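You operate a simulated robot arm through the tools that you are given. There is no shell and no other tool.

Carry out the task below with a simulated robot arm. There is one attempt and no reset: what you move stays moved.

JOB
Switch both sockets off, lift the kettle aside and wipe the grease splash off the wall.
Fine: switches first and left off; kettle on the worktop by the spice rack, cloth back.
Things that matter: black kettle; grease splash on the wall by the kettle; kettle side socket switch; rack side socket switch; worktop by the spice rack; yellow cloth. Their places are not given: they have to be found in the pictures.

The check looks at the end state, three seconds after you hand in, the way a careful person would. Anything else that was tipped, shoved, dropped, spilled or broken makes it a failure. Flat cloth is picked up by pressing the open fingertips on it (5 to 10 N) and closing them slowly along it; thin cloth reads only 2 to 8 mm in the jaws.

ROBOT AND FRAMES
A 6-joint arm with a two-finger parallel gripper, fixed in place. Base frame: the origin is at the foot of the arm, x ahead of it, y to its left, z up; the work surface is at about z = 0.91. Readings come in m, rad, newtons and seconds.
With the tool pointing down near the work surface it reaches from about 0.36 to 0.82 m from the base axis. Its first joint turns from -2.897 to 2.897 rad. Payload 3.91 kg.
The TCP is the grasp point between the finger pads, 0.03 m short of the fingertips. In the tool frame z runs along the fingers and y along their closing line. Largest opening 0.11 m; finger width 0.02, thickness 0.01; the body of the gripper, 0.048 by 0.112 m, starts 0.055 m behind the TCP.
Orientation is that of the tool frame in the base frame, as a unit quaternion [x, y, z, w]. With the fingers straight down and closing along the base's y, the tool's x points along the base's -x, its y along +y and its z along -z.

CONTROLS
- The arm moves only by the tool jog_arm. Its argument "motion" is a list of rows, each a list of 7 numbers: the shift along the tool's x, y, z in m, then the turn, a rotation vector about the tool's x, y, z in rad, then the closure, from 0 (fully open) to 1 (shut). In form: [[x, y, z, ax, ay, az, claw], ...]. A call has 1 to 20 rows; each row shifts and turns the commanded pose from where the row before left it, along the tool's axes as they then stand. Rows are played at 5 a second. More than 0.05 m and 0.15 rad between two rows, or a gripper value outside its range, and nothing of the call is played. Where a pose cannot be reached the arm comes as near as it can. A force on the tool above 90 N (or 10 N above the force at the start of the call, whichever is more), or a blocked arm, ends the call early, and 0.2 s more pass. The fingers move at their own pace (about 0.045 m/s each) and stop on an object; they squeeze with about 41 N. The grip force told is the motor's: it shows also when the fingers shut on nothing. Time passes only in rows, and 0.2 s behind the last, so rows that do not move let the fingers close. It gives the time, the measured TCP pose, the force on the tool (base axes), the opening and the grip force at its end, in the units of the frame above (readings bear some noise), with the torque about the TCP (base axes, N m) and any sound that the robot's microphone picked up.
- Cameras (640 x 400 px; columns grow to the right, rows downward): "scene" is fixed at [0.2206, -0.5018, 1.7204]; the picture's right is [0.84, -0.55, 0.00], its down [-0.42, -0.65, -0.63] and it looks along [0.34, 0.53, -0.78] (base axes); focal length 316 px, centre (320, 200). "wrist" rides on the gripper at [0.077, 0.007, -0.114] in the tool frame; the picture's right is [-0.09, 1.00, 0.00], its down [-0.80, -0.07, -0.59] and it looks along [-0.59, -0.05, 0.80] (tool axes); focal length 270 px, centre (320, 200).
- snapshot(camera): a new picture of that camera. It takes no simulated time.
- raise_lower(by): slides the trunk up (or, below 0, down) by that many m; the arm rides with it, the base frame stays. It gives what a move gives, with no picture.
- measure_at(camera, pixels): for up to 12 pixels [column, row] of the newest picture of that camera ("zoom" is the newest enlarged one), the place [x, y, z] in the base frame of the surface seen there, good to about 0.002 m. It takes no simulated time.
- enlarge(camera, box): a new picture of the part [left, top, right, bottom] of that camera's present view, enlarged. It takes no simulated time.
- sign_off(): hands the job in; it is judged then, once.

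Open the gripper and draw the arm clear of the work before you hand the job in, unless the task says otherwise.

The tools are called as a command line: name --pt "numbers of a row" for each row, then --argument value for the rest, lists and objects as JSON in quotes. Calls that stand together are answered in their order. jog_arm: Moves the arm, as the interface text tells. Its arguments: {"type":"object","properties":{"motion":{"type":"array"}},"required":["motion"]} The other tools are called the same way: raise_lower (by) slides the trunk up or down; snapshot (camera) takes a picture; measure_at (camera, pixels) gives the place of the surface under pixels of a picture; enlarge (camera, box) takes an enlarged picture of a part of a camera's view; sign_off () hands the job in.

At the start:

```text
time: 0.0
tool_pos: [0.3911, -0.0866, 1.399]
orientation: [0.0, 1.0, -0.001, -0.001]
force: [-0.4, -0.6, 0.4]
wrist_torque: [0.01, 0.02, -0.01]
opening: 0.1098
grasp_force: 0.0
trunk travel left (down, up): [-0.525, 0.085]
```

scene: 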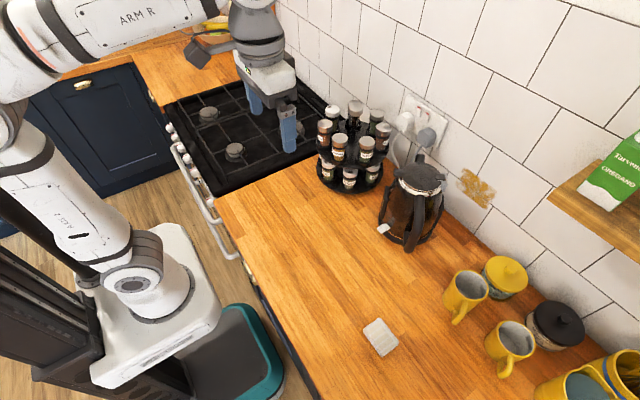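
wrist: 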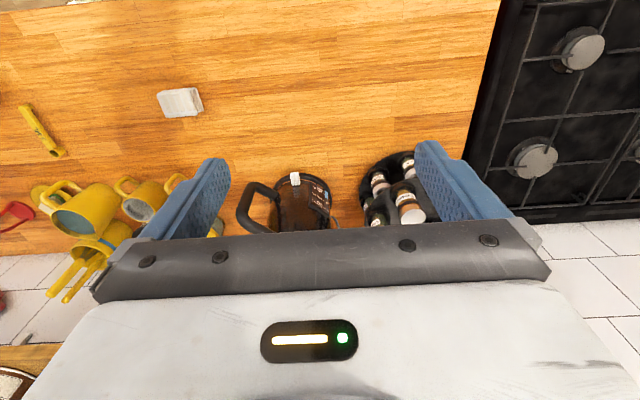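

The scene view shows the kettle near (412,205), the grease at (477,187), and the sockets near (420,120). I'll enlarge these regions to find the details.

enlarge --camera "scene" --box '[360, 80, 520, 180]'

enlarge --camera "scene" --box '[300, 80, 500, 260]'

enlarge --camera "scene" --box '[340, 230, 640, 400]'

snapshot --camera "wrist"

```text
4.00 times, centred on (440, 130) of scene
```

zoom: 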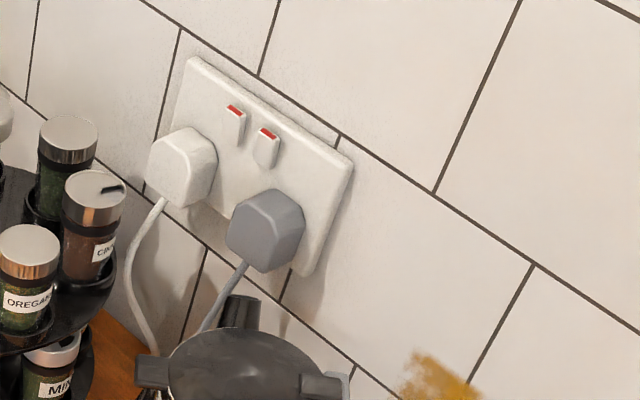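

```text
2.22 times, centred on (400, 170) of scene
```

zoom: 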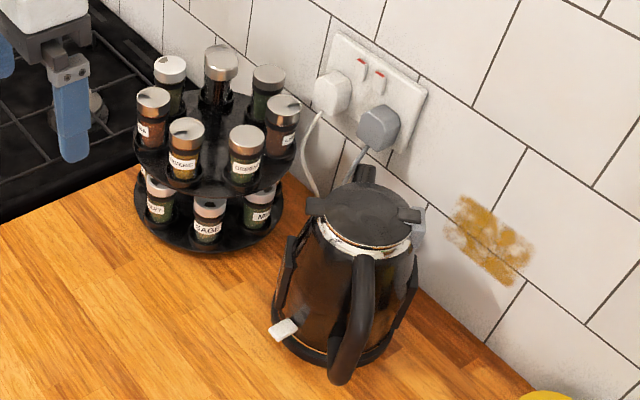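

```text
2.13 times, centred on (490, 315) of scene
```

zoom: 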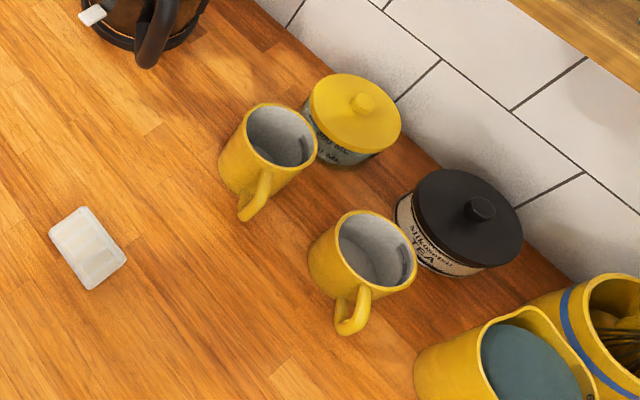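

```text
taken
```

wrist: 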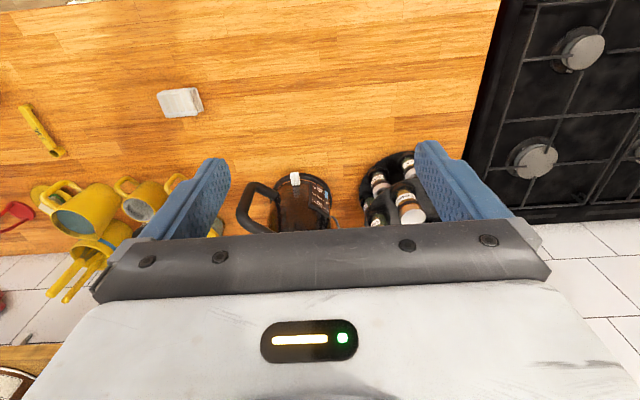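

I'll enlarge the far worktop around (205,30) for the yellow item, and take a scene snapshot to measure positions of the wall, sockets, kettle and rack.

enlarge --camera "scene" --box '[140, 0, 300, 100]'

snapshot --camera "scene"

measure_at --camera "scene" --pixels '[[440, 90], [520, 180], [477, 187], [420, 180], [384, 229], [410, 245], [380, 337], [300, 250], [350, 184], [330, 111], [462, 292], [214, 26]]'

measure_at --camera "wrist" --pixels '[[180, 102], [40, 130], [295, 180], [265, 195], [90, 210], [20, 212], [400, 205], [380, 185], [300, 60], [480, 100], [90, 260], [45, 355]]'

```text
4.00 times, centred on (220, 50) of scene
```

zoom: 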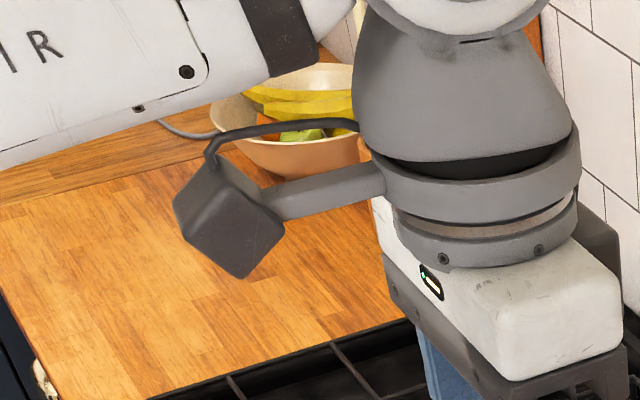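

```text
taken
```

scene: 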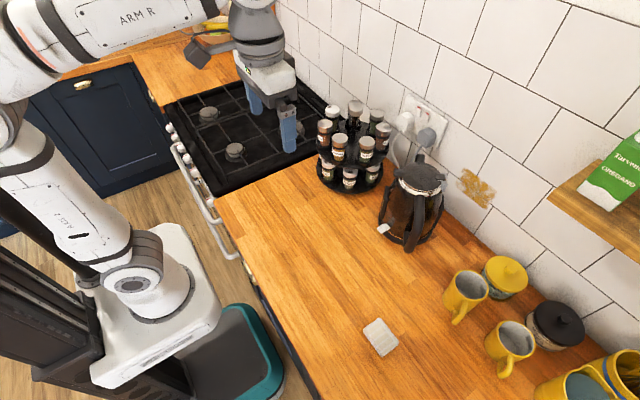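

```text
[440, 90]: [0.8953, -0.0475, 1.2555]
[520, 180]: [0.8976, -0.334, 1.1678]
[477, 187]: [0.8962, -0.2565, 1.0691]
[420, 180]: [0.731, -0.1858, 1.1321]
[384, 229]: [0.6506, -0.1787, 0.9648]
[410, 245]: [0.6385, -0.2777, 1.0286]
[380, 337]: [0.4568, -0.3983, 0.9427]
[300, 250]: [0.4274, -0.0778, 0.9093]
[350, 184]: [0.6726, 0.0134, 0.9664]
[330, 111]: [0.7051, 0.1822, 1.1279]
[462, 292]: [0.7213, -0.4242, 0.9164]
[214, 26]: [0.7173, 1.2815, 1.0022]
```

```text
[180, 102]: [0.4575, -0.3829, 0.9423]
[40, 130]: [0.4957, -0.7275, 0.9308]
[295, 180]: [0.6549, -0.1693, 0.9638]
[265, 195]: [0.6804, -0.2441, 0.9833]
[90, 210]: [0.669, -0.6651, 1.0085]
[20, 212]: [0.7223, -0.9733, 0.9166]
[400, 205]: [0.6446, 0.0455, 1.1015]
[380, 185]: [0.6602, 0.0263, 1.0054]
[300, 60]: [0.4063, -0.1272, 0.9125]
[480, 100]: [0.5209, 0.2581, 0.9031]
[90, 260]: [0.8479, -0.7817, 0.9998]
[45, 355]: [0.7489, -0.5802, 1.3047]
```

No cloth is visible yet; a yellow elongated thing is at wrist (40,130). I'll enlarge the left of the wrist picture.

enlarge --camera "wrist" --box '[0, 60, 240, 220]'

enlarge --camera "wrist" --box '[0, 160, 240, 320]'

enlarge --camera "scene" --box '[480, 280, 640, 400]'

```text
2.50 times, centred on (120, 140) of wrist
```

zoom: 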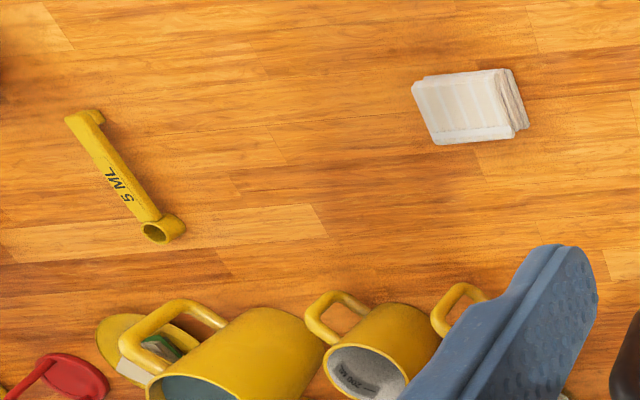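

```text
2.50 times, centred on (120, 240) of wrist
```

zoom: 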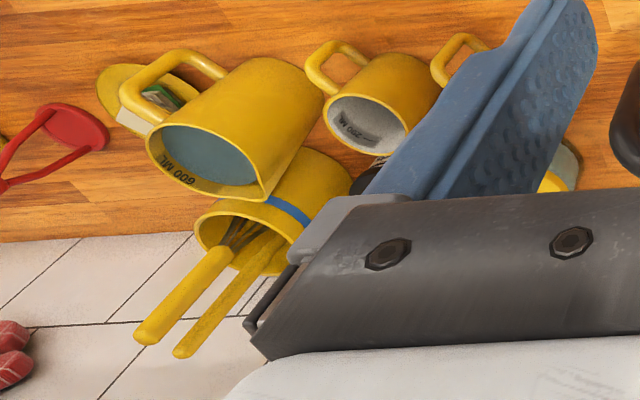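

```text
3.33 times, centred on (560, 340) of scene
```

zoom: 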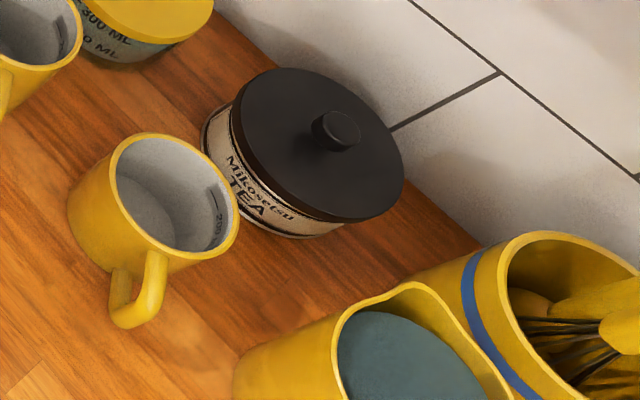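

The folded off-white item at wrist (180,102) might be a cloth, but I haven't seen anything clearly yellow and cloth-like. I'll turn the wrist in place to look to the right (-y).

jog_arm --pt "0 0 0 0 0 0.14 0" --pt "0 0 0 0 0 0.14 0" --pt "0 0 0 0 0 0.14 0" --pt "0 0 0 0 0 0.14 0" --pt "0 0 0 0 0 0.14 0" --pt "0 0 0 0 0 0.14 0" --pt "0 0 0 0 0 0.14 0" --pt "0 0 0 0 0 0.14 0" --pt "0 0 0 0 0 0.14 0" --pt "0 0 0 0 0 0.14 0"

snapshot --camera "wrist"

```text
time: 2.2
tool_pos: [0.3899, -0.087, 1.3986]
orientation: [0.645, 0.764, 0.001, 0.0]
force: [0.0, 0.3, 0.5]
wrist_torque: [0.01, 0.02, 0.03]
opening: 0.1102
grasp_force: 0.0
trunk travel left (down, up): [-0.525, 0.085]
```

```text
taken
```

wrist: 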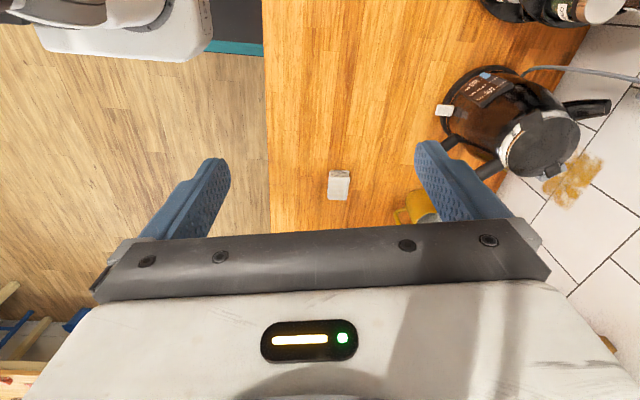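

The kettle, the plug cable and the off-white item at (340,185) are visible, but not the far right part of the worktop. I'll tilt the tool outward (-y) to look along the worktop.

jog_arm --pt "0 0 0 0 -0.14 0 0" --pt "0 0 0 0 -0.14 0 0" --pt "0 0 0 0 -0.14 0 0" --pt "0 0 0 0 -0.14 0 0" --pt "0 0 0 0 -0.14 0 0"

snapshot --camera "wrist"

snapshot --camera "scene"

```text
time: 3.4
tool_pos: [0.391, -0.0861, 1.3985]
orientation: [0.605, 0.718, -0.221, 0.263]
force: [-0.2, -0.6, -0.2]
wrist_torque: [0.02, -0.03, 0.03]
opening: 0.11
grasp_force: 0.0
trunk travel left (down, up): [-0.525, 0.085]
```

```text
taken
```

wrist: 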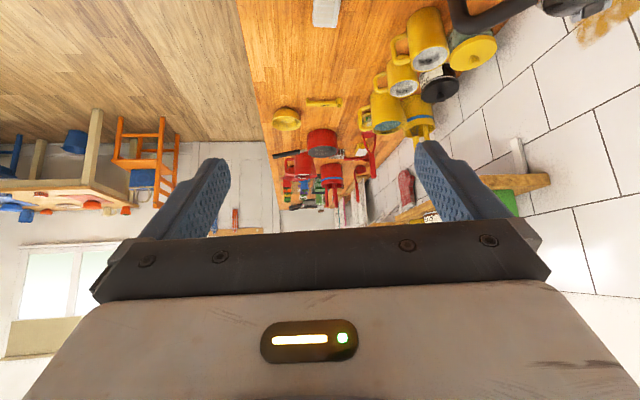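

```text
taken
```

scene: 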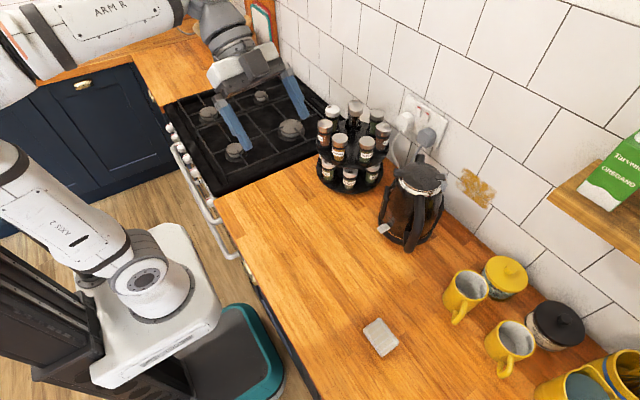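

There's a yellow round object at (287,119) and red items further. I'll enlarge to look for the cloth.

enlarge --camera "wrist" --box '[240, 60, 480, 220]'

measure_at --camera "wrist" --pixels '[[287, 117], [325, 12], [322, 140], [405, 185]]'

```text
2.50 times, centred on (360, 140) of wrist
```

zoom: 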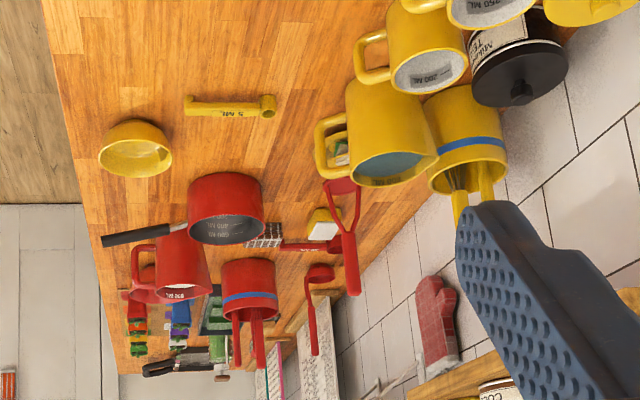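

```text
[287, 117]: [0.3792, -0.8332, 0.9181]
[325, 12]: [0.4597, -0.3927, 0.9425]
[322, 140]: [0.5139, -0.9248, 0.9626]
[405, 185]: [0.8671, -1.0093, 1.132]
```

No cloth on the right, only crockery and a yellow bowl. I'll tilt back and turn the wrist to look left (+y) past the hob.

jog_arm --pt "0 0 0 0 0.14 0 0" --pt "0 0 0 0 0.14 0 0" --pt "0 0 0 0 0.14 0 0" --pt "0 0 0 0 0.14 0 0" --pt "0 0 0 0 0.14 0 0" --pt "0 0 0 0 0 -0.14 0" --pt "0 0 0 0 0 -0.14 0" --pt "0 0 0 0 0 -0.14 0" --pt "0 0 0 0 0 -0.14 0" --pt "0 0 0 0 0 -0.14 0" --pt "0 0 0 0 0 -0.14 0" --pt "0 0 0 0 0 -0.14 0" --pt "0 0 0 0 0 -0.14 0" --pt "0 0 0 0 0 -0.14 0" --pt "0 0 0 0 0 -0.14 0"

jog_arm --pt "0 0 0 0 0 -0.14 0" --pt "0 0 0 0 0 -0.14 0" --pt "0 0 0 0 0 -0.14 0" --pt "0 0 0 0 0 -0.14 0" --pt "0 0 0 0 0 -0.14 0" --pt "0 0 0 0 0 -0.14 0" --pt "0 0 0 0 0 -0.14 0" --pt "0 0 0 0 0 -0.14 0" --pt "0 0 0 0 0 -0.14 0" --pt "0 0 0 0 0 -0.14 0"

snapshot --camera "wrist"

snapshot --camera "scene"

```text
time: 6.6
tool_pos: [0.3904, -0.0877, 1.3996]
orientation: [-0.001, 1.0, 0.0, 0.0]
force: [-0.2, 0.1, 0.2]
wrist_torque: [0.02, 0.03, 0.01]
opening: 0.11
grasp_force: 0.1
trunk travel left (down, up): [-0.525, 0.085]
```

```text
time: 8.8
tool_pos: [0.3922, -0.0859, 1.3993]
orientation: [-0.645, 0.764, 0.0, 0.0]
force: [0.6, 0.1, 0.4]
wrist_torque: [-0.02, -0.01, -0.01]
opening: 0.11
grasp_force: 0.1
trunk travel left (down, up): [-0.525, 0.085]
```

```text
taken
```

wrist: 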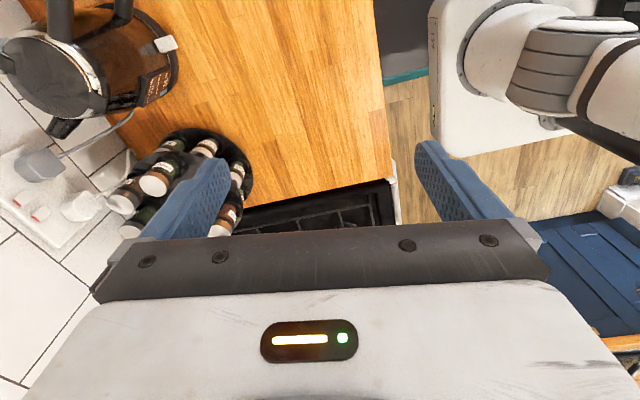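

```text
taken
```

scene: 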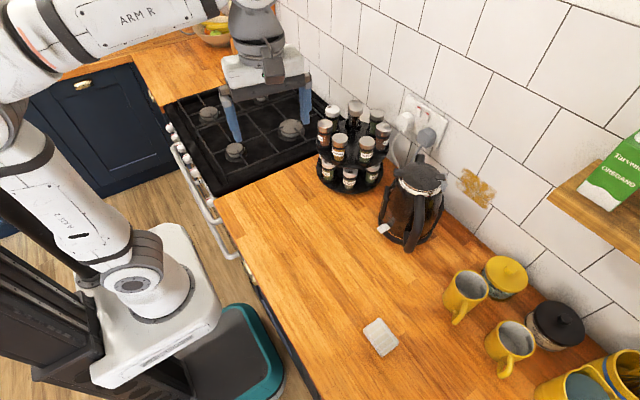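

Now looking toward +y with the spice rack at (180,180). I'll tilt outward to see beyond the hob.

jog_arm --pt "0 0 0 0 -0.14 0 0" --pt "0 0 0 0 -0.14 0 0" --pt "0 0 0 0 -0.14 0 0" --pt "0 0 0 0 -0.14 0 0" --pt "0 0 0 0 -0.14 0 0"

snapshot --camera "wrist"

enlarge --camera "wrist" --box '[160, 0, 480, 220]'

```text
time: 10.0
tool_pos: [0.3911, -0.0872, 1.3994]
orientation: [-0.604, 0.719, 0.222, 0.264]
force: [-0.1, -0.5, 0.2]
wrist_torque: [0.0, 0.03, 0.01]
opening: 0.1101
grasp_force: 0.1
trunk travel left (down, up): [-0.525, 0.085]
```

```text
taken
```

wrist: 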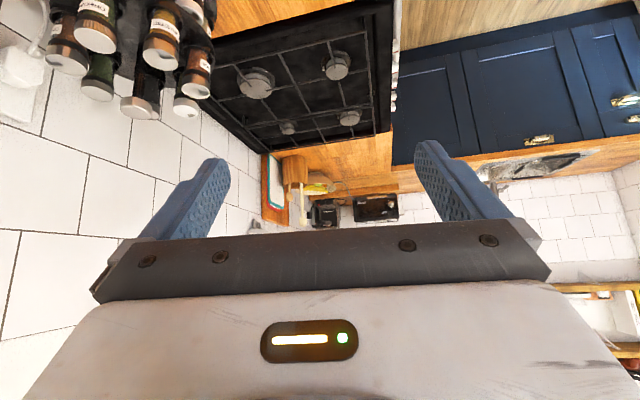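

```text
1.82 times, centred on (320, 110) of wrist
```

zoom: 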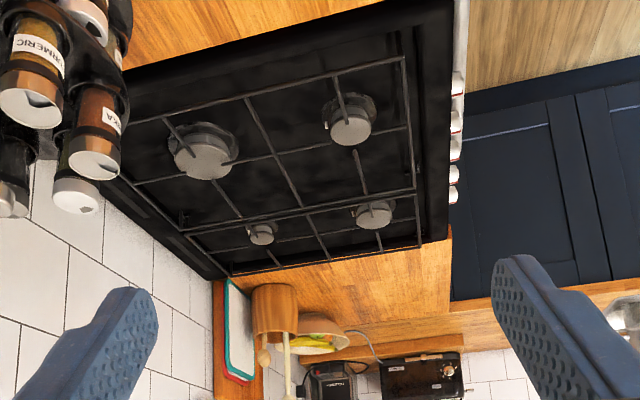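

No cloth on the left either. I'll look closely at the pale folded item at scene (380,337).

enlarge --camera "scene" --box '[350, 310, 414, 360]'

measure_at --camera "zoom" --pixels '[[320, 200], [300, 150], [350, 250], [150, 180], [320, 80], [500, 300], [310, 440], [130, 200], [290, 370]]'

```text
8.00 times, centred on (382, 335) of scene
```

zoom: 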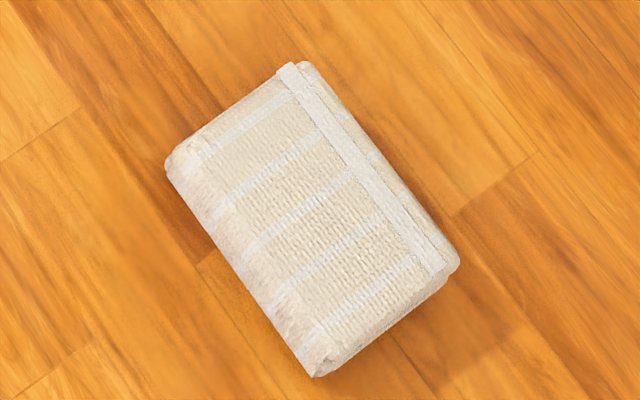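

```text
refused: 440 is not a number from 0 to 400
```

It's a folded, woven cream-coloured cloth. I'll measure its corners and height from this zoom before searching a bit more for any yellower cloth.

measure_at --camera "zoom" --pixels '[[320, 200], [300, 150], [350, 250], [180, 165], [300, 75], [440, 265], [315, 360], [130, 200], [500, 200], [318, 390]]'

jog_arm --pt "0 0 0 0 0.14 0 0" --pt "0 0 0 0 0.14 0 0" --pt "0 0 0 0 0.14 0 0" --pt "0 0 0 0 0.14 0 0" --pt "0 0 0 0 0.14 0 0" --pt "0 0 0 0 0 0.14 0" --pt "0 0 0 0 0 0.14 0" --pt "0 0 0 0 0 0.14 0" --pt "0 0 0 0 0 0.14 0" --pt "0 0 0 0 0 0.14 0" --pt "0 0 0 0 0 0.14 0" --pt "0 0 0 0 0 0.14 0" --pt "0 0 0 0 0 0.14 0" --pt "0 0 0 0 0 0.14 0" --pt "0 0 0 0 0 0.14 0"

```text
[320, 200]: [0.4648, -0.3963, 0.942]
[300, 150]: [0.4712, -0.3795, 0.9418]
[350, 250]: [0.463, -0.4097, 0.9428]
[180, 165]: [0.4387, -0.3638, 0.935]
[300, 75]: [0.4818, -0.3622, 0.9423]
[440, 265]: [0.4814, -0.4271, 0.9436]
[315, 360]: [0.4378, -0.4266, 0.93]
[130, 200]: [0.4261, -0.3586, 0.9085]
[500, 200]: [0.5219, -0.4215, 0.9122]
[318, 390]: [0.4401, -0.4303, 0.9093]
```

```text
time: 13.2
tool_pos: [0.3914, -0.0863, 1.3999]
orientation: [0.002, 1.0, 0.0, 0.001]
force: [-0.2, 0.3, 0.3]
wrist_torque: [-0.01, 0.02, 0.02]
opening: 0.11
grasp_force: 0.0
trunk travel left (down, up): [-0.525, 0.085]
```

The folded cloth is about 5 x 7 x 3 cm, centred near (0.461,-0.395). I'll move the gripper right along -y at this safe height to view the worktop between the mugs and the wall from above.

jog_arm --pt "0 -0.05 0 0 0 0 0" --pt "0 -0.05 0 0 0 0 0" --pt "0 -0.05 0 0 0 0 0" --pt "0 -0.05 0 0 0 0 0" --pt "0 -0.05 0 0 0 0 0" --pt "0 -0.05 0 0 0 0 0" --pt "0 -0.05 0 0 0 0 0"

snapshot --camera "wrist"

snapshot --camera "scene"

```text
time: 14.8
tool_pos: [0.3936, -0.4393, 1.3977]
orientation: [0.0, 1.0, 0.001, 0.0]
force: [0.2, -1.2, 0.0]
wrist_torque: [0.04, -0.01, 0.01]
opening: 0.1099
grasp_force: 0.1
trunk travel left (down, up): [-0.525, 0.085]
```

```text
taken
```

wrist: 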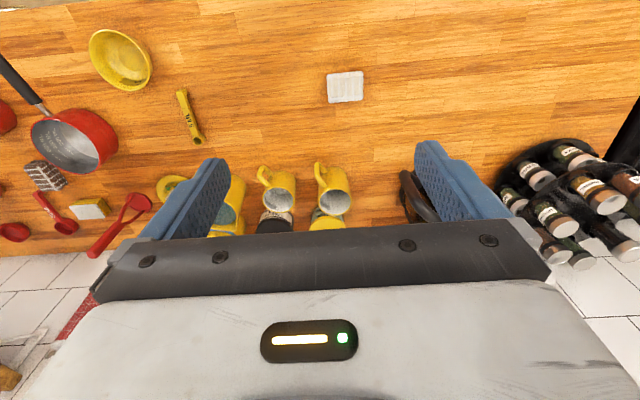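

```text
taken
```

scene: 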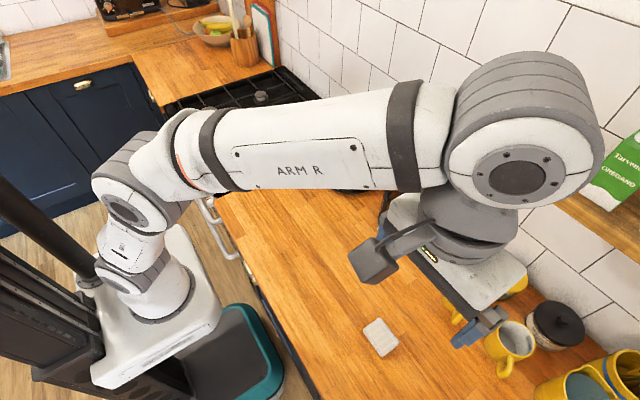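

A few items lie left at (45,175), (88,208). I'll enlarge those and measure.

enlarge --camera "wrist" --box '[0, 100, 240, 250]'

enlarge --camera "wrist" --box '[300, 50, 396, 110]'

measure_at --camera "wrist" --pixels '[[345, 86], [88, 208], [45, 173], [120, 60], [170, 185]]'

```text
2.67 times, centred on (120, 175) of wrist
```

zoom: 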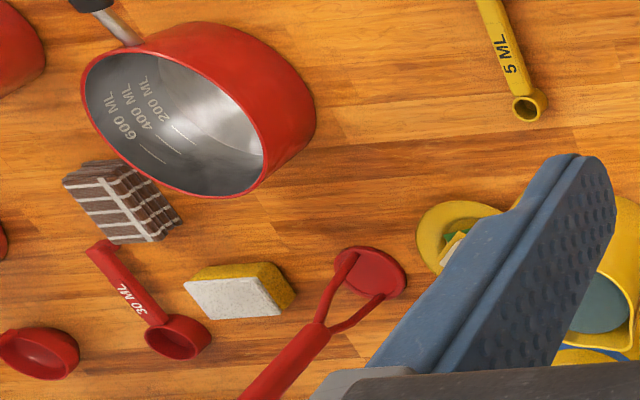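

```text
6.67 times, centred on (348, 80) of wrist
```

zoom: 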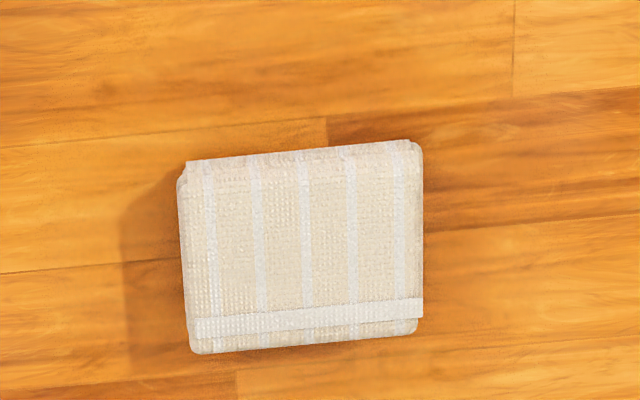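

```text
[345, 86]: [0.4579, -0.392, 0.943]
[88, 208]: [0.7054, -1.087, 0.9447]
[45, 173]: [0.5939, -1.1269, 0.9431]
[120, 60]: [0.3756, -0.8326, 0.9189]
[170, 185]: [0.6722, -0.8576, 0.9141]
```

A brown-striped cloth lies far off (out of reach); the pale yellow-striped one at (0.458,-0.392) is the yellow cloth. Now I'll inspect the switches: move back left and look at the socket plate from the scene camera.

jog_arm --pt "0 0.05 0 0 0 0 0" --pt "0 0.05 0 0 0 0 0" --pt "0 0.05 0 0 0 0 0" --pt "0 0.05 0 0 0 0 0" --pt "0 0.05 0 0 0 0 0" --pt "0 0.05 0 0 0 0 0" --pt "0 0.05 0 0 0 0 0"

enlarge --camera "scene" --box '[396, 90, 460, 150]'

measure_at --camera "zoom" --pixels '[[220, 80], [320, 130], [400, 140], [140, 50], [200, 60], [300, 200], [340, 210], [340, 80], [440, 230], [100, 250], [300, 330], [500, 150]]'

```text
time: 16.4
tool_pos: [0.391, -0.0879, 1.4007]
orientation: [0.001, 1.0, 0.0, -0.001]
force: [0.0, -0.4, -0.7]
wrist_torque: [0.0, -0.04, -0.01]
opening: 0.1098
grasp_force: 0.1
trunk travel left (down, up): [-0.525, 0.085]
```

```text
6.67 times, centred on (428, 120) of scene
```

zoom: 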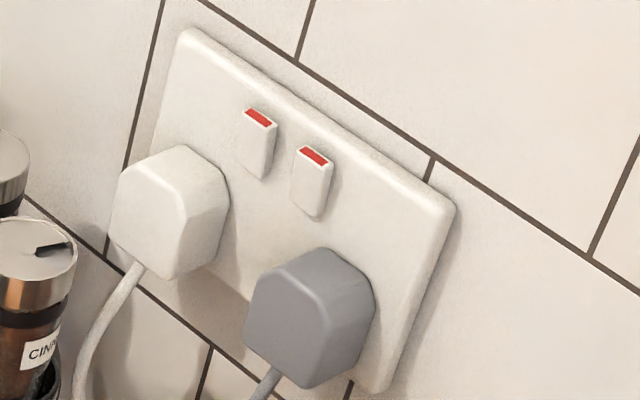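

```text
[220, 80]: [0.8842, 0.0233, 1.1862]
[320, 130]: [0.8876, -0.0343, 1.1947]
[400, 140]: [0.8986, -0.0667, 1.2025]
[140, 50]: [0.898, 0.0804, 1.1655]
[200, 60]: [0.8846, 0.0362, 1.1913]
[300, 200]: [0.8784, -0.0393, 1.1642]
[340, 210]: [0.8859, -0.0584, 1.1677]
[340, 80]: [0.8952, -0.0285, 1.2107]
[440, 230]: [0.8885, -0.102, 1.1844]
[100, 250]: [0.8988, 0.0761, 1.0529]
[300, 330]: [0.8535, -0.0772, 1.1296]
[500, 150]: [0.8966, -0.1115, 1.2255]
```

The two rockers are at zoom (258,145) and (312,185), both with red tops showing. I'll measure the tops, middles and bottoms.

measure_at --camera "zoom" --pixels '[[258, 117], [257, 135], [256, 152], [256, 172], [240, 150], [271, 150], [312, 157], [311, 172], [311, 190], [310, 210], [296, 180], [328, 185]]'

measure_at --camera "zoom" --pixels '[[290, 120], [230, 130], [345, 160], [285, 210], [180, 36], [450, 200], [170, 200], [200, 200], [300, 300], [350, 310], [195, 150], [330, 250]]'

```text
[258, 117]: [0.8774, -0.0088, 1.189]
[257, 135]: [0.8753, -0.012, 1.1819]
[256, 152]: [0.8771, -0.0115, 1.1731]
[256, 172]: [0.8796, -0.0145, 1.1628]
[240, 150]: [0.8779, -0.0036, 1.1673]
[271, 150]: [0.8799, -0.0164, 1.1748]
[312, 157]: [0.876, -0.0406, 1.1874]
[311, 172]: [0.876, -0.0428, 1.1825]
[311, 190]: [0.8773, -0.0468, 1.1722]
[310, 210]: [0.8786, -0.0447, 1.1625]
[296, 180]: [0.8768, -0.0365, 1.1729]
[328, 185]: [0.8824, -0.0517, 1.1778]
```

```text
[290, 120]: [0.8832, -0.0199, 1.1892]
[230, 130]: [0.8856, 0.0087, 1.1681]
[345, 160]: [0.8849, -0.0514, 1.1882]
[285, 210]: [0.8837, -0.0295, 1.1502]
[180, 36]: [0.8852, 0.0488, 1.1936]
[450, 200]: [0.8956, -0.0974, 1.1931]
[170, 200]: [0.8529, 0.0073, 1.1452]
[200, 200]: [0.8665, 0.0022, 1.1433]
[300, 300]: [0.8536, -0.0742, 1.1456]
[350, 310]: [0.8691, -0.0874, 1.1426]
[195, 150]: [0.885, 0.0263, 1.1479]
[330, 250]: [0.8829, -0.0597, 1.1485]
```

Both rockers: rack side at y≈-0.010, kettle side at y≈-0.044, z 1.162–1.189, with tops protruding (red visible = on), so the top halves must be pressed. I'll measure the rack and kettle extents for clearance.

snapshot --camera "scene"

enlarge --camera "scene" --box '[300, 85, 460, 265]'

measure_at --camera "scene" --pixels '[[355, 106], [333, 112], [376, 116], [384, 130], [366, 144], [340, 138], [325, 126], [320, 170], [350, 190], [383, 178], [346, 168], [360, 190]]'

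measure_at --camera "scene" --pixels '[[422, 160], [418, 175], [442, 182], [398, 178], [410, 192], [417, 235], [422, 200], [416, 245], [385, 215], [438, 215], [400, 240], [430, 225]]'

```text
taken
```

scene: 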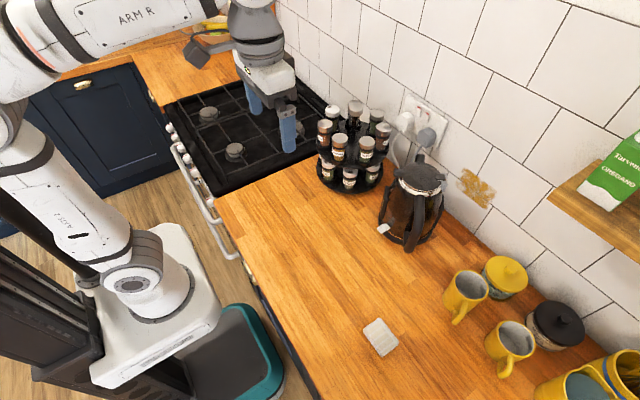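

```text
2.22 times, centred on (380, 175) of scene
```

zoom: 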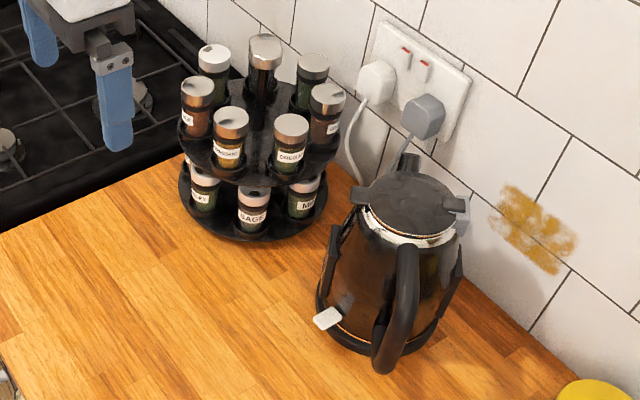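

```text
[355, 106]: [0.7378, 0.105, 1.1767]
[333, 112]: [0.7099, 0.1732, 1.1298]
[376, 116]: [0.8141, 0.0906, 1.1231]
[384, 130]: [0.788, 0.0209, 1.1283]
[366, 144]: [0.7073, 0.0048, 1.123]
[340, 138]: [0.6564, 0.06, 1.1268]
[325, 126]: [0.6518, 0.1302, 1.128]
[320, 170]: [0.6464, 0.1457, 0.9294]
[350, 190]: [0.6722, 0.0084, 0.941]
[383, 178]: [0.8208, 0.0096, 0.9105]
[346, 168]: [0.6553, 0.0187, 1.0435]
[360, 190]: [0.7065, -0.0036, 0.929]
```

```text
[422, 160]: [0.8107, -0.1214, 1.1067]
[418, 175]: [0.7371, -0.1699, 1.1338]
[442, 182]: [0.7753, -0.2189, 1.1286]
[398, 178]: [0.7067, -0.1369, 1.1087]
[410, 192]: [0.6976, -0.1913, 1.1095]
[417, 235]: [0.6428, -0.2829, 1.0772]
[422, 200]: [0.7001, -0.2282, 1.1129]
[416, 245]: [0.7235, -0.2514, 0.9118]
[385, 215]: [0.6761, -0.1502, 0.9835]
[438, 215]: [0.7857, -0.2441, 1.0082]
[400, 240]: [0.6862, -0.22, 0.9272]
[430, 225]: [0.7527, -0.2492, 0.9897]
```

Rack tops are at z≈1.13 (centre bottle 1.18) and the kettle lid at 1.134; a tool tilted ~50° from vertical with closed fingertips gets to the rocker tops from above. I'll close the fingers and tilt in place at this safe spot.

jog_arm --pt "0 0 0 0 -0.15 0 1" --pt "0 0 0 0 -0.15 0 1" --pt "0 0 0 0 -0.15 0 1" --pt "0 0 0 0 -0.15 0 1" --pt "0 0 0 0 -0.15 0 1" --pt "0 0 0 0 -0.15 0 1" --pt "0 0 0 0 0 0 1"

snapshot --camera "wrist"

snapshot --camera "scene"

```text
time: 18.0
tool_pos: [0.3924, -0.086, 1.3977]
orientation: [-0.001, 0.901, 0.002, 0.434]
force: [0.1, 0.5, 1.1]
wrist_torque: [-0.01, 0.01, -0.02]
opening: 0.0
grasp_force: 31.9
trunk travel left (down, up): [-0.525, 0.085]
```

```text
taken
```

wrist: 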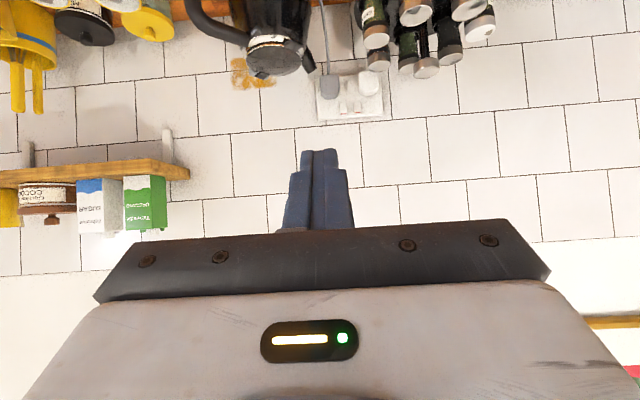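

```text
taken
```

scene: 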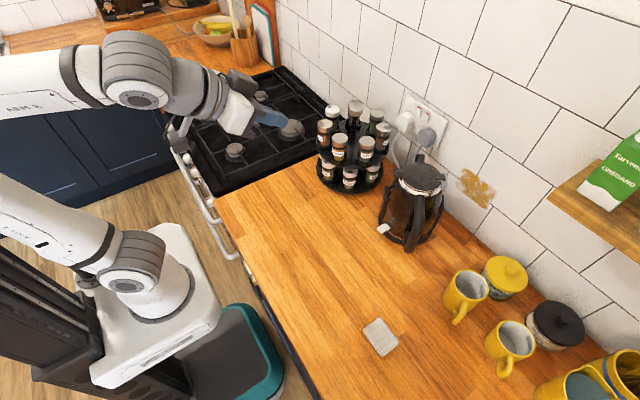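

The socket plate shows at wrist (350,97). I'll move forward to a pre-approach point near (0.70,-0.044,1.30).

jog_arm --pt "-0.0142 0.0053 0.038 0 0 0 1" --pt "-0.0142 0.0053 0.038 0 0 0 1" --pt "-0.0142 0.0053 0.038 0 0 0 1" --pt "-0.0142 0.0053 0.038 0 0 0 1" --pt "-0.0142 0.0053 0.038 0 0 0 1" --pt "-0.0142 0.0053 0.038 0 0 0 1" --pt "-0.0142 0.0053 0.038 0 0 0 1" --pt "-0.0142 0.0053 0.038 0 0 0 1"

snapshot --camera "wrist"

snapshot --camera "scene"

```text
time: 19.8
tool_pos: [0.7032, -0.0442, 1.2982]
orientation: [0.001, 0.901, -0.001, 0.435]
force: [0.0, 0.3, -0.1]
wrist_torque: [0.0, -0.01, 0.0]
opening: 0.0001
grasp_force: 37.3
trunk travel left (down, up): [-0.525, 0.085]
```

```text
taken
```

wrist: 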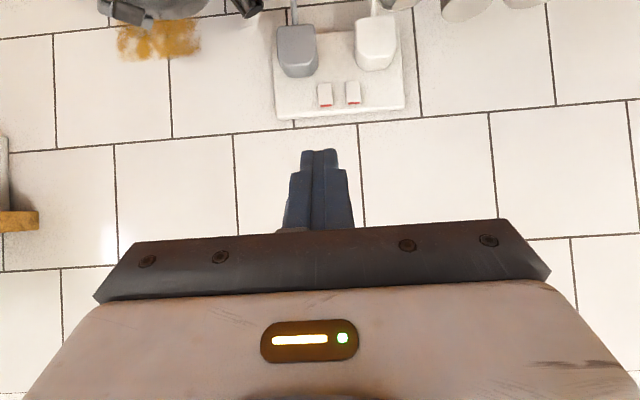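

```text
taken
```

scene: 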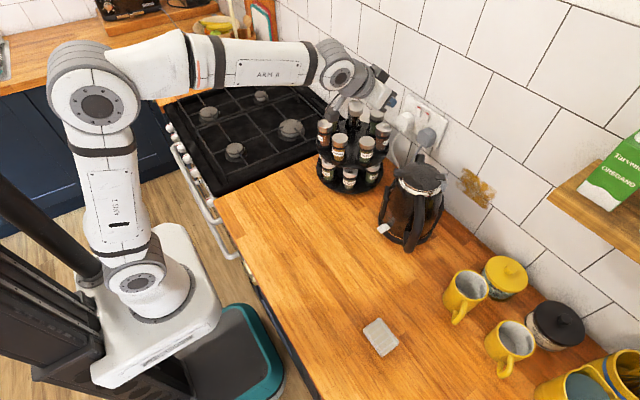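

The switches show clearly at wrist (325,94) and (352,92). I'll enlarge and measure them precisely.

enlarge --camera "wrist" --box '[260, 0, 420, 120]'

measure_at --camera "wrist" --pixels '[[325, 86], [325, 93], [325, 100], [326, 105], [352, 84], [353, 91], [353, 98], [354, 103], [339, 95], [310, 95], [366, 90], [320, 155]]'

```text
3.33 times, centred on (340, 60) of wrist
```

zoom: 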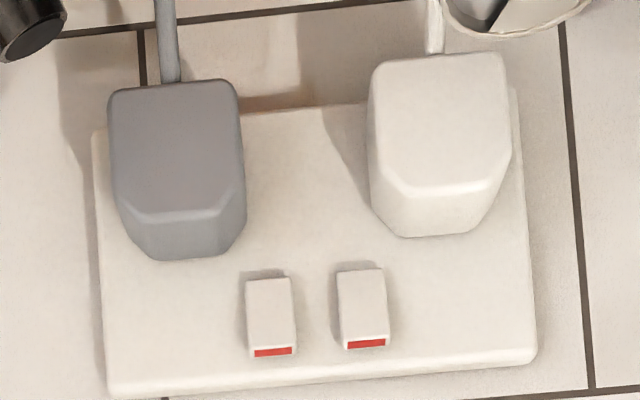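

```text
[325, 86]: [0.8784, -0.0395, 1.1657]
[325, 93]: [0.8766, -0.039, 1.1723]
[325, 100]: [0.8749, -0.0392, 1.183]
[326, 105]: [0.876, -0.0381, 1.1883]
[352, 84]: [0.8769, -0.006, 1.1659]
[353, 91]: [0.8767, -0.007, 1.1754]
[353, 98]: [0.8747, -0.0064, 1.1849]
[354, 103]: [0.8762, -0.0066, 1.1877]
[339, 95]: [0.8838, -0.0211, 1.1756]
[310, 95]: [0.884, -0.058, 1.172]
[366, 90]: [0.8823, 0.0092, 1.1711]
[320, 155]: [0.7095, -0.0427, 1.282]
```

Kettle-side rocker is at y≈-0.041, rack-side at y≈-0.009, tops protruding at x≈0.875. I'll move to a pre-contact pose in front of the kettle-side rocker top.

jog_arm --pt "0.0029 0.0008 0.038 0 0 0 1" --pt "0.0029 0.0008 0.038 0 0 0 1" --pt "0.0029 0.0008 0.038 0 0 0 1" --pt "0.0028 0.0008 0.038 0 0 0 1"

snapshot --camera "wrist"

enlarge --camera "wrist" --box '[240, 60, 400, 180]'

enlarge --camera "scene" --box '[360, 70, 480, 160]'

```text
time: 20.8
tool_pos: [0.8143, -0.0405, 1.195]
orientation: [0.0, 0.901, 0.0, 0.434]
force: [1.0, 0.8, 0.3]
wrist_torque: [0.01, -0.03, -0.01]
opening: 0.0
grasp_force: 37.6
trunk travel left (down, up): [-0.525, 0.085]
```

```text
taken
```

wrist: 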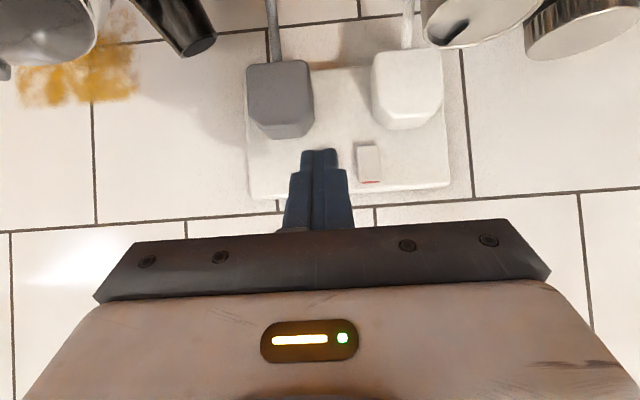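

```text
3.33 times, centred on (320, 120) of wrist
```

zoom: 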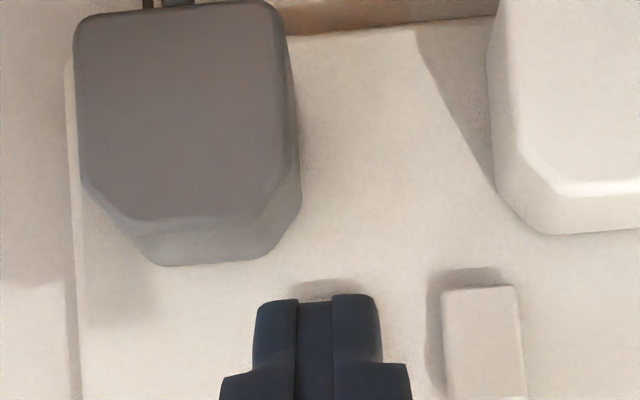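

```text
4.44 times, centred on (420, 115) of scene
```

zoom: 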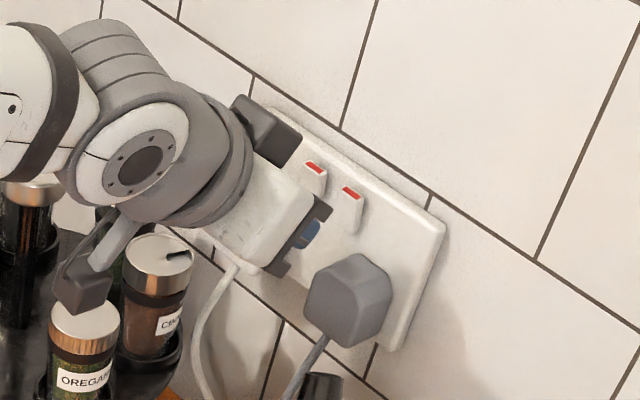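

Fingers are lined up with the kettle-side rocker (finger at wrist col ~319). I'll advance to just short of contact, then press in small steps.

jog_arm --pt "-0.00777 0 0.00979 0 0 0 1" --pt "-0.00777 0 0.00979 0 0 0 1" --pt "-0.0012 0 0.0016 0 0 0 1" --pt "-0.0012 0 0.0016 0 0 0 1" --pt "-0.0012 0 0.0016 0 0 0 1"

enlarge --camera "scene" --box '[380, 80, 470, 150]'

```text
time: 22.0
tool_pos: [0.8428, -0.0408, 1.1955]
orientation: [0.0, 0.9, 0.0, 0.435]
force: [-0.2, 0.6, 0.6]
wrist_torque: [-0.03, 0.01, -0.01]
opening: 0.0
grasp_force: 37.3
trunk travel left (down, up): [-0.525, 0.085]
```

```text
5.71 times, centred on (425, 115) of scene
```

zoom: 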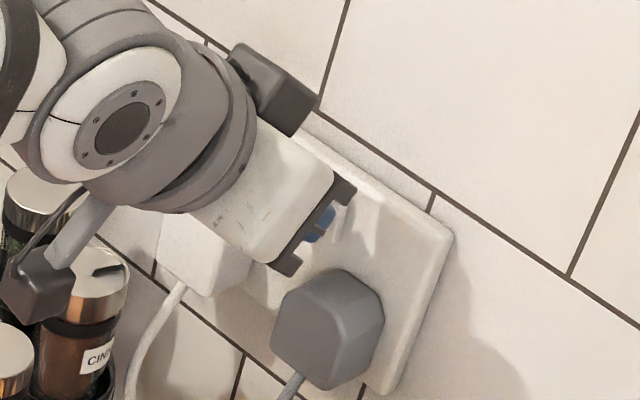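

No contact yet (force ~0). I'll continue in ~1.3 mm steps.

jog_arm --pt "-0.0008 0 0.00105 0 0 0 1" --pt "-0.0008 0 0.00105 0 0 0 1" --pt "-0.0008 0 0.00105 0 0 0 1"

```text
time: 22.8
tool_pos: [0.8478, -0.0418, 1.1949]
orientation: [0.0, 0.901, 0.0, 0.434]
force: [-0.4, -0.5, 0.6]
wrist_torque: [0.0, -0.04, -0.06]
opening: 0.0001
grasp_force: 38.1
trunk travel left (down, up): [-0.525, 0.085]
```

Still no force at TCP x=0.848. I continue with small steps.

jog_arm --pt "-0.0008 0 0.00105 0 0 0 1" --pt "-0.0008 0 0.00105 0 0 0 1"

jog_arm --pt "-0.0008 0 0.00105 0 0 0 1" --pt "-0.0008 0 0.00105 0 0 0 1"

```text
time: 23.4
tool_pos: [0.8487, -0.0415, 1.1964]
orientation: [0.0, 0.901, 0.0, 0.434]
force: [-8.7, 1.0, -1.4]
wrist_torque: [0.0, 0.16, 0.0]
opening: 0.0002
grasp_force: 38.3
trunk travel left (down, up): [-0.525, 0.085]
```

```text
time: 24.0
tool_pos: [0.8491, -0.0414, 1.1975]
orientation: [-0.001, 0.901, 0.0, 0.435]
force: [-21.5, 0.5, -2.3]
wrist_torque: [-0.06, 0.32, 0.03]
opening: 0.0
grasp_force: 37.8
trunk travel left (down, up): [-0.525, 0.085]
```

Contact: about 21 N against the rocker at TCP x=0.849 with no click heard yet. I'll check the view before pressing harder.

enlarge --camera "scene" --box '[400, 90, 460, 135]'

enlarge --camera "wrist" --box '[250, 80, 410, 200]'

```text
8.89 times, centred on (430, 112) of scene
```

zoom: 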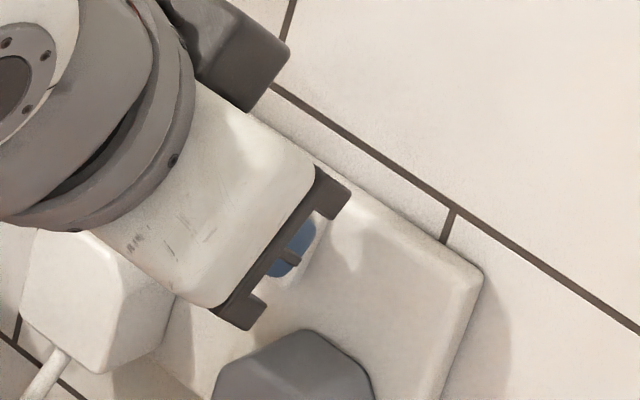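

```text
3.33 times, centred on (330, 140) of wrist
```

zoom: 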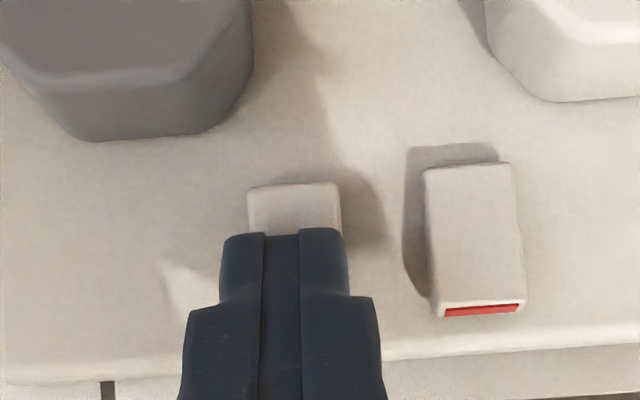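

The fingertip sits on the rocker's upper part, as wanted (finger at zoom (290,235), rocker end visible above it). I'll press a few mm more, slightly downward to hold position.

jog_arm --pt "0.0003 0 0.002 0 0 0 1" --pt "-0.0004 0 0.002 0 0 0 1" --pt "-0.0008 0 0.001 0 0 0 1"

enlarge --camera "wrist" --box '[250, 80, 410, 200]'

```text
time: 24.8
tool_pos: [0.8505, -0.0424, 1.197]
orientation: [0.001, 0.9, -0.001, 0.436]
force: [-43.4, 1.2, 1.5]
wrist_torque: [-0.01, 0.42, 0.02]
opening: 0.0
grasp_force: 37.7
trunk travel left (down, up): [-0.525, 0.085]
```

```text
3.33 times, centred on (330, 140) of wrist
```

zoom: 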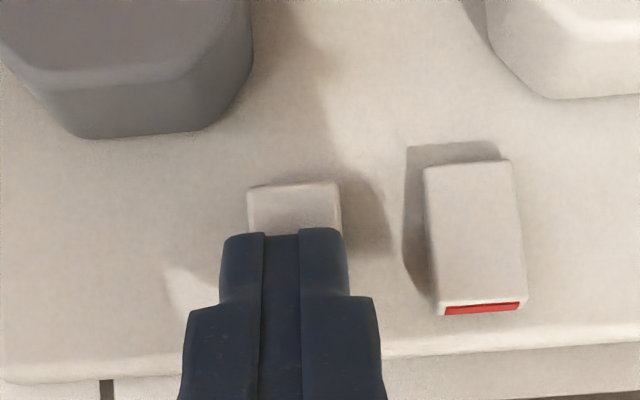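

43 N at the rocker top (contact z≈1.186 from the torque) and it no longer yields; it may already have flipped. I'll back off and look.

jog_arm --pt "0.003 0 -0.006 0 0 0 1" --pt "0.006 0 -0.01 0 0 0 1" --pt "0.006 0 -0.01 0 0 0 1" --pt "0 0 -0.03 0 0 0 1" --pt "0 0 -0.03 0 0 0 1"

enlarge --camera "wrist" --box '[250, 40, 410, 160]'

enlarge --camera "scene" --box '[400, 90, 460, 135]'

```text
time: 26.0
tool_pos: [0.7803, -0.0405, 1.2357]
orientation: [-0.001, 0.9, 0.0, 0.435]
force: [-0.2, -0.5, 0.7]
wrist_torque: [-0.02, -0.03, 0.04]
opening: 0.0004
grasp_force: 37.5
trunk travel left (down, up): [-0.525, 0.085]
```

```text
3.33 times, centred on (330, 100) of wrist
```

zoom: 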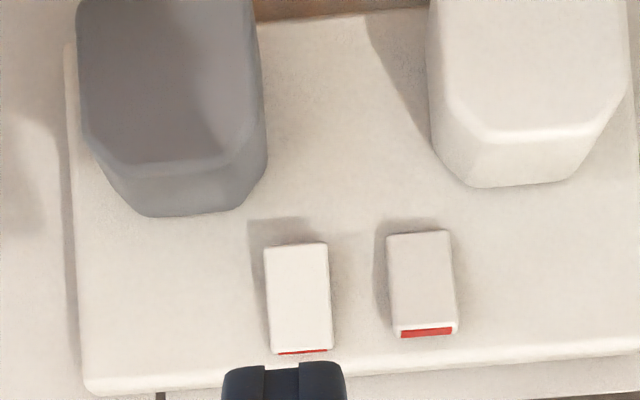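

```text
8.89 times, centred on (430, 112) of scene
```

zoom: 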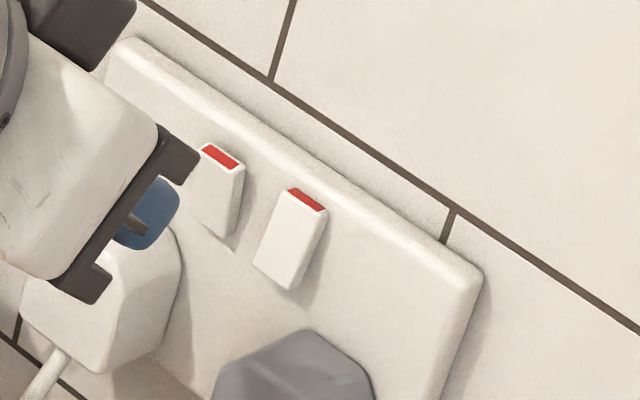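

The kettle-side rocker has flipped (only a sliver of red in the wrist view, face tilted the other way). I'll measure both rockers' top and bottom depth to confirm.

snapshot --camera "wrist"

enlarge --camera "wrist" --box '[250, 40, 410, 160]'

measure_at --camera "zoom" --pixels '[[296, 255], [298, 275], [300, 295], [301, 315], [302, 340], [303, 351], [419, 240], [421, 260], [423, 280], [424, 300], [425, 320], [426, 332]]'

```text
taken
```

wrist: 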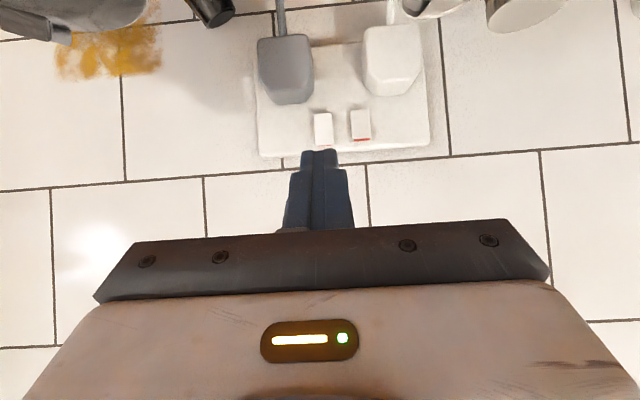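

```text
3.33 times, centred on (330, 100) of wrist
```

zoom: 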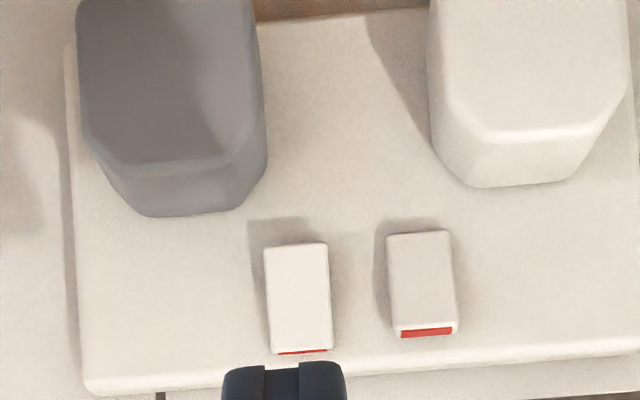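

```text
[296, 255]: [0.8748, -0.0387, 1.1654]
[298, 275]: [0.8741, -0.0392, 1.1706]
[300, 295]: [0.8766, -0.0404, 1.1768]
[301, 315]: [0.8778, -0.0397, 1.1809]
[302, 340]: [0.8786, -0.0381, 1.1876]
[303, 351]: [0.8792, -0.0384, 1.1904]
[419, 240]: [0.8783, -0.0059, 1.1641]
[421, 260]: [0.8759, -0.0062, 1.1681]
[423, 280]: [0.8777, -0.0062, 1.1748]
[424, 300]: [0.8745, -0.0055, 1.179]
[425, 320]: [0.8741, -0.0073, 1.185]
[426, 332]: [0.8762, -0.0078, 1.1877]
```

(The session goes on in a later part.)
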